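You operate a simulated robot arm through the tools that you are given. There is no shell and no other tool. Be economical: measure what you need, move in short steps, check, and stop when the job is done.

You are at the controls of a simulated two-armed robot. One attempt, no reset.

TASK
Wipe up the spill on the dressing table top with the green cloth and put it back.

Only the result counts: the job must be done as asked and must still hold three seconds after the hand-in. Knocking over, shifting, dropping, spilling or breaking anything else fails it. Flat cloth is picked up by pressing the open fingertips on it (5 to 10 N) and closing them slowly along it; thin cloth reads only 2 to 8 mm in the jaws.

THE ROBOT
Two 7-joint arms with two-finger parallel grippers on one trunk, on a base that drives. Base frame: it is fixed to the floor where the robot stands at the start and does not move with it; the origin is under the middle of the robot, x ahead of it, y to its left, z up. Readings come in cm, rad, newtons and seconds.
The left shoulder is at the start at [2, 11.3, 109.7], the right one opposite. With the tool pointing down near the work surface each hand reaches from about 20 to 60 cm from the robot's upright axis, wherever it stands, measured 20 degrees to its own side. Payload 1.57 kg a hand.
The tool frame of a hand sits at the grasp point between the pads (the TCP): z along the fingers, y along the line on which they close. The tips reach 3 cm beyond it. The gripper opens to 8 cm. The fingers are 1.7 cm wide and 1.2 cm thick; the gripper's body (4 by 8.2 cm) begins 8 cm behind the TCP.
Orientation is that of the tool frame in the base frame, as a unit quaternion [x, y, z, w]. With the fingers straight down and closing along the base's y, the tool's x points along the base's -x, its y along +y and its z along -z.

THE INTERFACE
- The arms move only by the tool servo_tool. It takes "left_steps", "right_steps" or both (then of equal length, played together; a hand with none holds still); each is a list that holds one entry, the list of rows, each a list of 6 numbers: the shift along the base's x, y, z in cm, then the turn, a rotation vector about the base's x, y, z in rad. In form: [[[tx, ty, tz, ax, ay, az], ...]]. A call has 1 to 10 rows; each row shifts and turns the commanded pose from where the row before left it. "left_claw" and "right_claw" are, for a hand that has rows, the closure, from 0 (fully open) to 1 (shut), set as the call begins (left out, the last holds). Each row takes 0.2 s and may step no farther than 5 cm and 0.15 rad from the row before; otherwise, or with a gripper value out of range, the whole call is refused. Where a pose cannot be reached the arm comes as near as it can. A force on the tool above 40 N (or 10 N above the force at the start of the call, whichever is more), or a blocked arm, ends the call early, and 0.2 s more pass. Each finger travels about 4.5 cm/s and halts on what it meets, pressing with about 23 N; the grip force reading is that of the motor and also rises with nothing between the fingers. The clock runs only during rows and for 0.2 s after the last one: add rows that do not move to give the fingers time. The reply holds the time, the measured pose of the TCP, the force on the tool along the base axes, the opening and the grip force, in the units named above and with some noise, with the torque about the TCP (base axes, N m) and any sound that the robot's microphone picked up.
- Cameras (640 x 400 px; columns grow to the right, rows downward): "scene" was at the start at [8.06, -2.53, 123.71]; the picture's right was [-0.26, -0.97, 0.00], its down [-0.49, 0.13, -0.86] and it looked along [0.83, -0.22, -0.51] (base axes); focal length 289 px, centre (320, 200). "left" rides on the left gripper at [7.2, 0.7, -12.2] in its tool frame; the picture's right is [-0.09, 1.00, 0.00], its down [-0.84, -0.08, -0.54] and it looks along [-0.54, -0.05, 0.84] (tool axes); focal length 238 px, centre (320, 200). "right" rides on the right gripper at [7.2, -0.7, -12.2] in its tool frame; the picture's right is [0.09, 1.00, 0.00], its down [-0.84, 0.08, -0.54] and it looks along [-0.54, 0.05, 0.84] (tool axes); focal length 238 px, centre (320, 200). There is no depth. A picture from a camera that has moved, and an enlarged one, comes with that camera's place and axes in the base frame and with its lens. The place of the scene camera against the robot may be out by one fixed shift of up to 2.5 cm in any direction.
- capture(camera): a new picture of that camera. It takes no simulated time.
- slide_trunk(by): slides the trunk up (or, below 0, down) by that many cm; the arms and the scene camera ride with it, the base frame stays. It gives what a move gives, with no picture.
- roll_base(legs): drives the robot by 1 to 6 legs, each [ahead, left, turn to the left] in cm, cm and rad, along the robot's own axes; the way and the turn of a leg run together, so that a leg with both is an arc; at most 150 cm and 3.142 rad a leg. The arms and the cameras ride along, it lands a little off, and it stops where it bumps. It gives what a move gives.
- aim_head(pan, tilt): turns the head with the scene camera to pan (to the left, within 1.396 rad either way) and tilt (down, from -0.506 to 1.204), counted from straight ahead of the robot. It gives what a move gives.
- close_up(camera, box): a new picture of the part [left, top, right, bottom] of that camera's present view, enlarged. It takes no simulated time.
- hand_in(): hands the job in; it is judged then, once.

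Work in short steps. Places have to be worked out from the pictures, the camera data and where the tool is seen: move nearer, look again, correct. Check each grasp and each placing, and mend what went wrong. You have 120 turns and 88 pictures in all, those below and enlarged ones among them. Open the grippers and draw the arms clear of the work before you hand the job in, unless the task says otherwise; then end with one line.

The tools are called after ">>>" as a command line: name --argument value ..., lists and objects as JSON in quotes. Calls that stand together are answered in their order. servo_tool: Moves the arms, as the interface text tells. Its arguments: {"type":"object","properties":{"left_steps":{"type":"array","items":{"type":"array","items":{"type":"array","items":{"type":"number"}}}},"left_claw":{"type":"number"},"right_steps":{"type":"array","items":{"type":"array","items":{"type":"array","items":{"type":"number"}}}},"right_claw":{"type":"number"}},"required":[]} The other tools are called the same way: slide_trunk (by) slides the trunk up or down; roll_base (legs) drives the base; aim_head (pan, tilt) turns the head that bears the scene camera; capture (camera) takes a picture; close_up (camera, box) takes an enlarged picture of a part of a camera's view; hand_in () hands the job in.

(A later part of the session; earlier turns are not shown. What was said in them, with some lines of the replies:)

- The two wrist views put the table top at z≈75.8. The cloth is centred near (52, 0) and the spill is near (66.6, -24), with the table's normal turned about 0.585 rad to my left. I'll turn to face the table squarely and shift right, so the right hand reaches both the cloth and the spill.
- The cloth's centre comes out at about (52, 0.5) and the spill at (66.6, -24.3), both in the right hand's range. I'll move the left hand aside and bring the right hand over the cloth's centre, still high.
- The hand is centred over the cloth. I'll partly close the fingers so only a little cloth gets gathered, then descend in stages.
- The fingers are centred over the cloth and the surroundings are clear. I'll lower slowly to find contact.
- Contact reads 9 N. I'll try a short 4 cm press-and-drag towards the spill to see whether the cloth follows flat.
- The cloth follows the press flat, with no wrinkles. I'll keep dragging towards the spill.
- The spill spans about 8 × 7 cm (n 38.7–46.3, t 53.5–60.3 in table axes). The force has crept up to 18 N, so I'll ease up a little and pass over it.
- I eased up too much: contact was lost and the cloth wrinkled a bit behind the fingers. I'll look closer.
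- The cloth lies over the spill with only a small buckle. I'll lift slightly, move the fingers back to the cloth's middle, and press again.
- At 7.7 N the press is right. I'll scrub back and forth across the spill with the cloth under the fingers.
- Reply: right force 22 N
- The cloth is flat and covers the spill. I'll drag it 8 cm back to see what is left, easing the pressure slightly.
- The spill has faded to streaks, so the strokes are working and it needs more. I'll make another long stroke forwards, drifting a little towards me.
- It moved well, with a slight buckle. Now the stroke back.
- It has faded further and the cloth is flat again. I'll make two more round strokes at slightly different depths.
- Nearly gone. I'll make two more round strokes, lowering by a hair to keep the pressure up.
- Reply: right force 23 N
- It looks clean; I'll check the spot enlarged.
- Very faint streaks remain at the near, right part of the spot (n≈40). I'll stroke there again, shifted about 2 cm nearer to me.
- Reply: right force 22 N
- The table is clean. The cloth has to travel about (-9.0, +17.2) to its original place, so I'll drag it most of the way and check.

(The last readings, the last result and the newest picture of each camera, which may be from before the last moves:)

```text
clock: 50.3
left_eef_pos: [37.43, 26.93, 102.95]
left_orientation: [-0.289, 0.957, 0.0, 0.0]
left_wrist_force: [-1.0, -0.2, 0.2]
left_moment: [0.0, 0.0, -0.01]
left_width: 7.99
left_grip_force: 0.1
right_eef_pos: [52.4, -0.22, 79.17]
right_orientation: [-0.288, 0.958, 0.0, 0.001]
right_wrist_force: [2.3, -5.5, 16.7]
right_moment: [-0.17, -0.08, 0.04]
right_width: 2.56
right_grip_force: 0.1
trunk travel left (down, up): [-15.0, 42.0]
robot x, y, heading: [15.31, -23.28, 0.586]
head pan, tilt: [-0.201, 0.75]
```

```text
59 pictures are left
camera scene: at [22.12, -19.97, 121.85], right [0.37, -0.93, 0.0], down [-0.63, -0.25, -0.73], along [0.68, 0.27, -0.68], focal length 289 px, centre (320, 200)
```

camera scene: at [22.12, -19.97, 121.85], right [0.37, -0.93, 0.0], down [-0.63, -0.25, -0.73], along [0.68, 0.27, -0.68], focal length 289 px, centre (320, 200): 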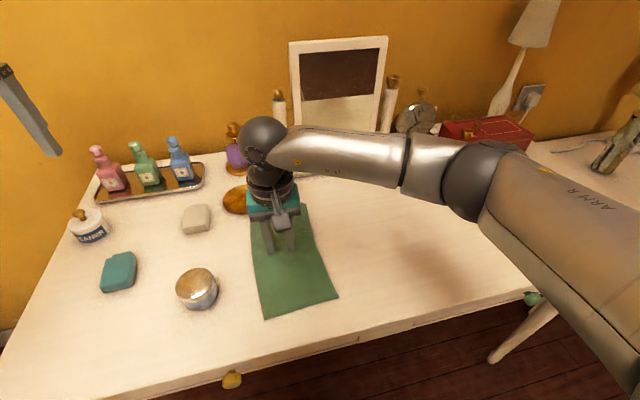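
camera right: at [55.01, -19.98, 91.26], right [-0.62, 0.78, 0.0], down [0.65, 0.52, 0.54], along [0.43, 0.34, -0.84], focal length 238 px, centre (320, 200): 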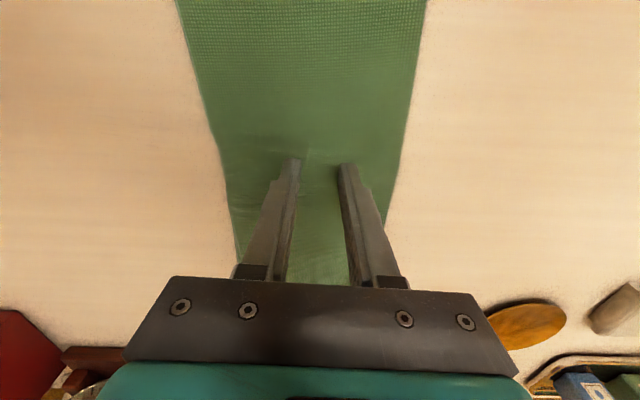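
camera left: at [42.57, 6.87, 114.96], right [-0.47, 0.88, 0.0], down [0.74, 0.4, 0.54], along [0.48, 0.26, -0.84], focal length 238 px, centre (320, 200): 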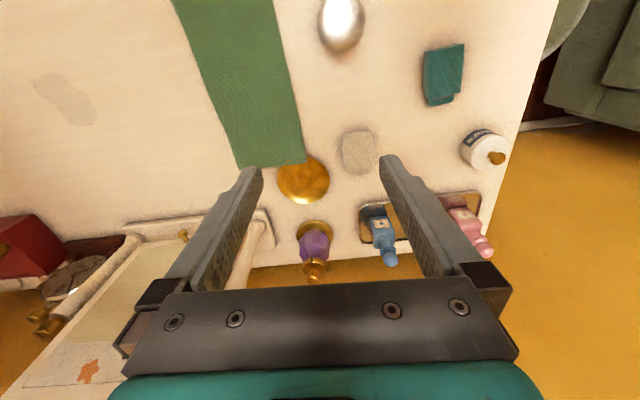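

It is about 1.5 cm short. I'll finish the drag, then lift off.

>>> servo_tool --right_steps '[[[-0.31, 0.7, 0, 0, 0, 0], [-0.31, 0.7, 0, 0, 0, 0], [0, 0, 0, 0, 0, 0], [0, 0, 0.3, 0, 0, 0], [0, 0, 1.5, 0, 0, 0], [0, 0, 4, 0, 0, 0], [0, 0, 5, 0, 0, 0], [0, 0, 5, 0, 0, 0], [0, 0, 5, 0, 0, 0], [0, 0, 3, 0, 0, 0]]]'

>>> servo_tool --right_steps '[[[2.5, -4.2, 0, 0, 0, 0], [2.5, -4.2, 0, 0, 0, 0], [2.5, -4.2, 0, 0, 0, 0], [2.5, -4.2, 0, 0, 0, 0], [2.5, -4.2, 0, 0, 0, 0], [2.5, -4.2, 0, 0, 0, 0]]]' --right_claw 0

>>> capture --camera "scene"

>>> capture --camera "right"

```text
clock: 52.5
left_eef_pos: [37.5, 27.04, 102.83]
left_orientation: [-0.289, 0.957, -0.001, 0.001]
left_wrist_force: [0.4, 0.2, 0.2]
left_moment: [-0.01, 0.03, 0.0]
left_width: 7.97
left_grip_force: 0.1
right_eef_pos: [51.73, 1.14, 103.0]
right_orientation: [-0.288, 0.958, -0.001, 0.001]
right_wrist_force: [0.4, -1.3, 0.4]
right_moment: [0.0, 0.0, 0.01]
right_width: 2.57
right_grip_force: 0.1
trunk travel left (down, up): [-15.0, 42.0]
robot x, y, heading: [15.86, -23.33, 0.576]
head pan, tilt: [-0.201, 0.75]
```

```text
clock: 53.9
left_eef_pos: [37.5, 27.03, 102.99]
left_orientation: [-0.288, 0.958, -0.001, 0.0]
left_wrist_force: [-0.5, -1.0, 0.1]
left_moment: [0.01, -0.02, 0.02]
left_width: 7.99
left_grip_force: 0.1
right_eef_pos: [66.7, -24.15, 102.84]
right_orientation: [-0.288, 0.958, 0.0, 0.001]
right_wrist_force: [-0.2, -0.6, 0.0]
right_moment: [0.01, -0.01, -0.06]
right_width: 7.99
right_grip_force: 0.1
trunk travel left (down, up): [-15.0, 42.0]
robot x, y, heading: [15.22, -23.06, 0.583]
head pan, tilt: [-0.201, 0.75]
```

```text
58 pictures are left
camera scene: at [22.19, -19.91, 121.83], right [0.37, -0.93, 0.0], down [-0.63, -0.25, -0.73], along [0.68, 0.27, -0.68], focal length 289 px, centre (320, 200)
```

scene: 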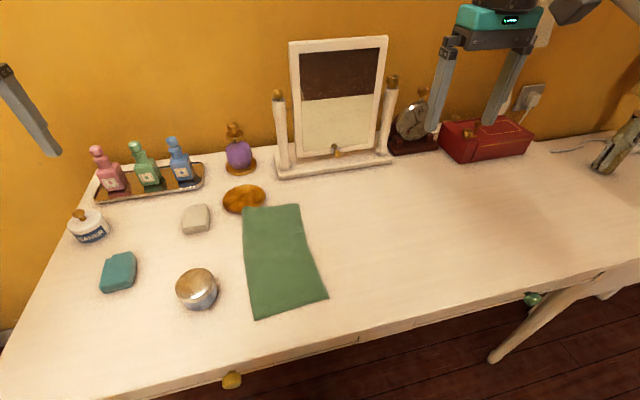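

```text
57 pictures are left
camera right: at [61.09, -28.85, 115.02], right [-0.63, 0.78, 0.0], down [0.65, 0.53, 0.54], along [0.42, 0.34, -0.84], focal length 238 px, centre (320, 200)
```

right: 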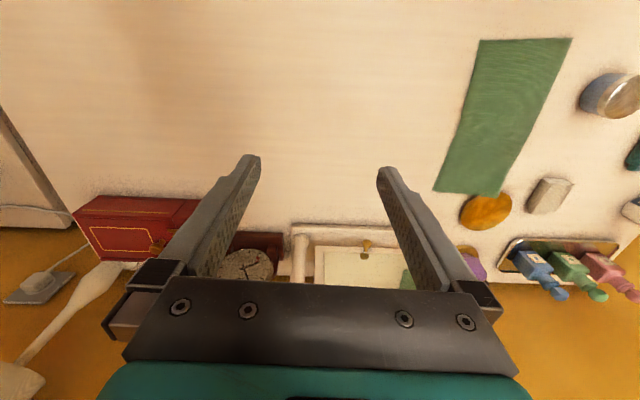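

The cloth's corners are back within a pixel or two of where they started, and the table is clean. One enlarged look at the cloth, the brush and the spill spot.

>>> close_up --camera "scene" --box '[210, 170, 370, 330]'

>>> close_up --camera "right" --box '[220, 40, 440, 180]'

```text
2.50 times, centred on (290, 250) of scene
camera zoom: at [22.19, -19.91, 121.83], right [0.37, -0.93, 0.0], down [-0.63, -0.25, -0.73], along [0.68, 0.27, -0.68], focal length 723 px, centre (395, 75)
```

zoom: 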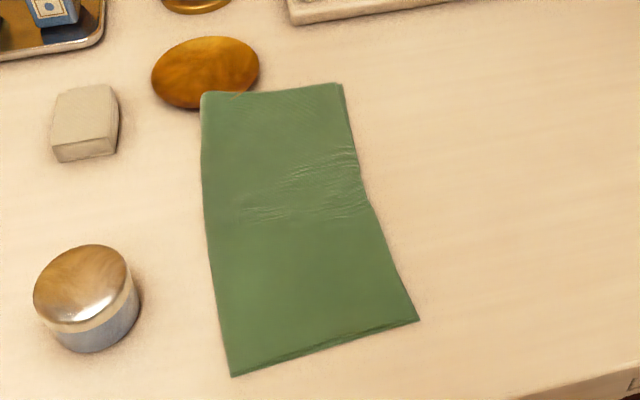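

```text
2.86 times, centred on (330, 110) of right
camera zoom: at [61.09, -28.85, 115.02], right [-0.63, 0.78, 0.0], down [0.65, 0.53, 0.54], along [0.42, 0.34, -0.84], focal length 681 px, centre (291, 457)
```

zoom: 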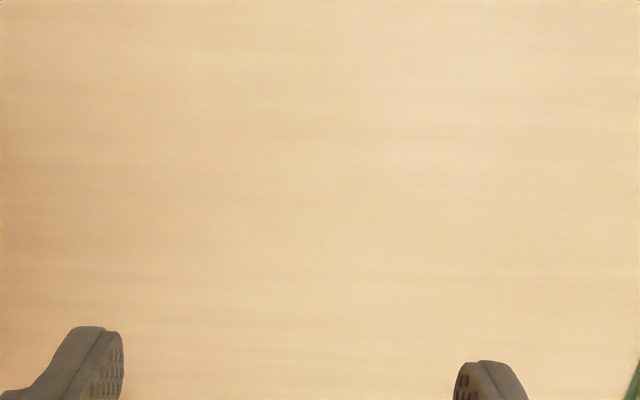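

The spot is clean, the cloth lies flat at its original place, nothing else has shifted, and both arms are clear with the grippers open. Handing in.

>>> hand_in

```text
The job is handed in.
```

I wiped the spill off the dressing table with the green cloth and laid the cloth flat back where it started; nothing else on the table appears to have moved.
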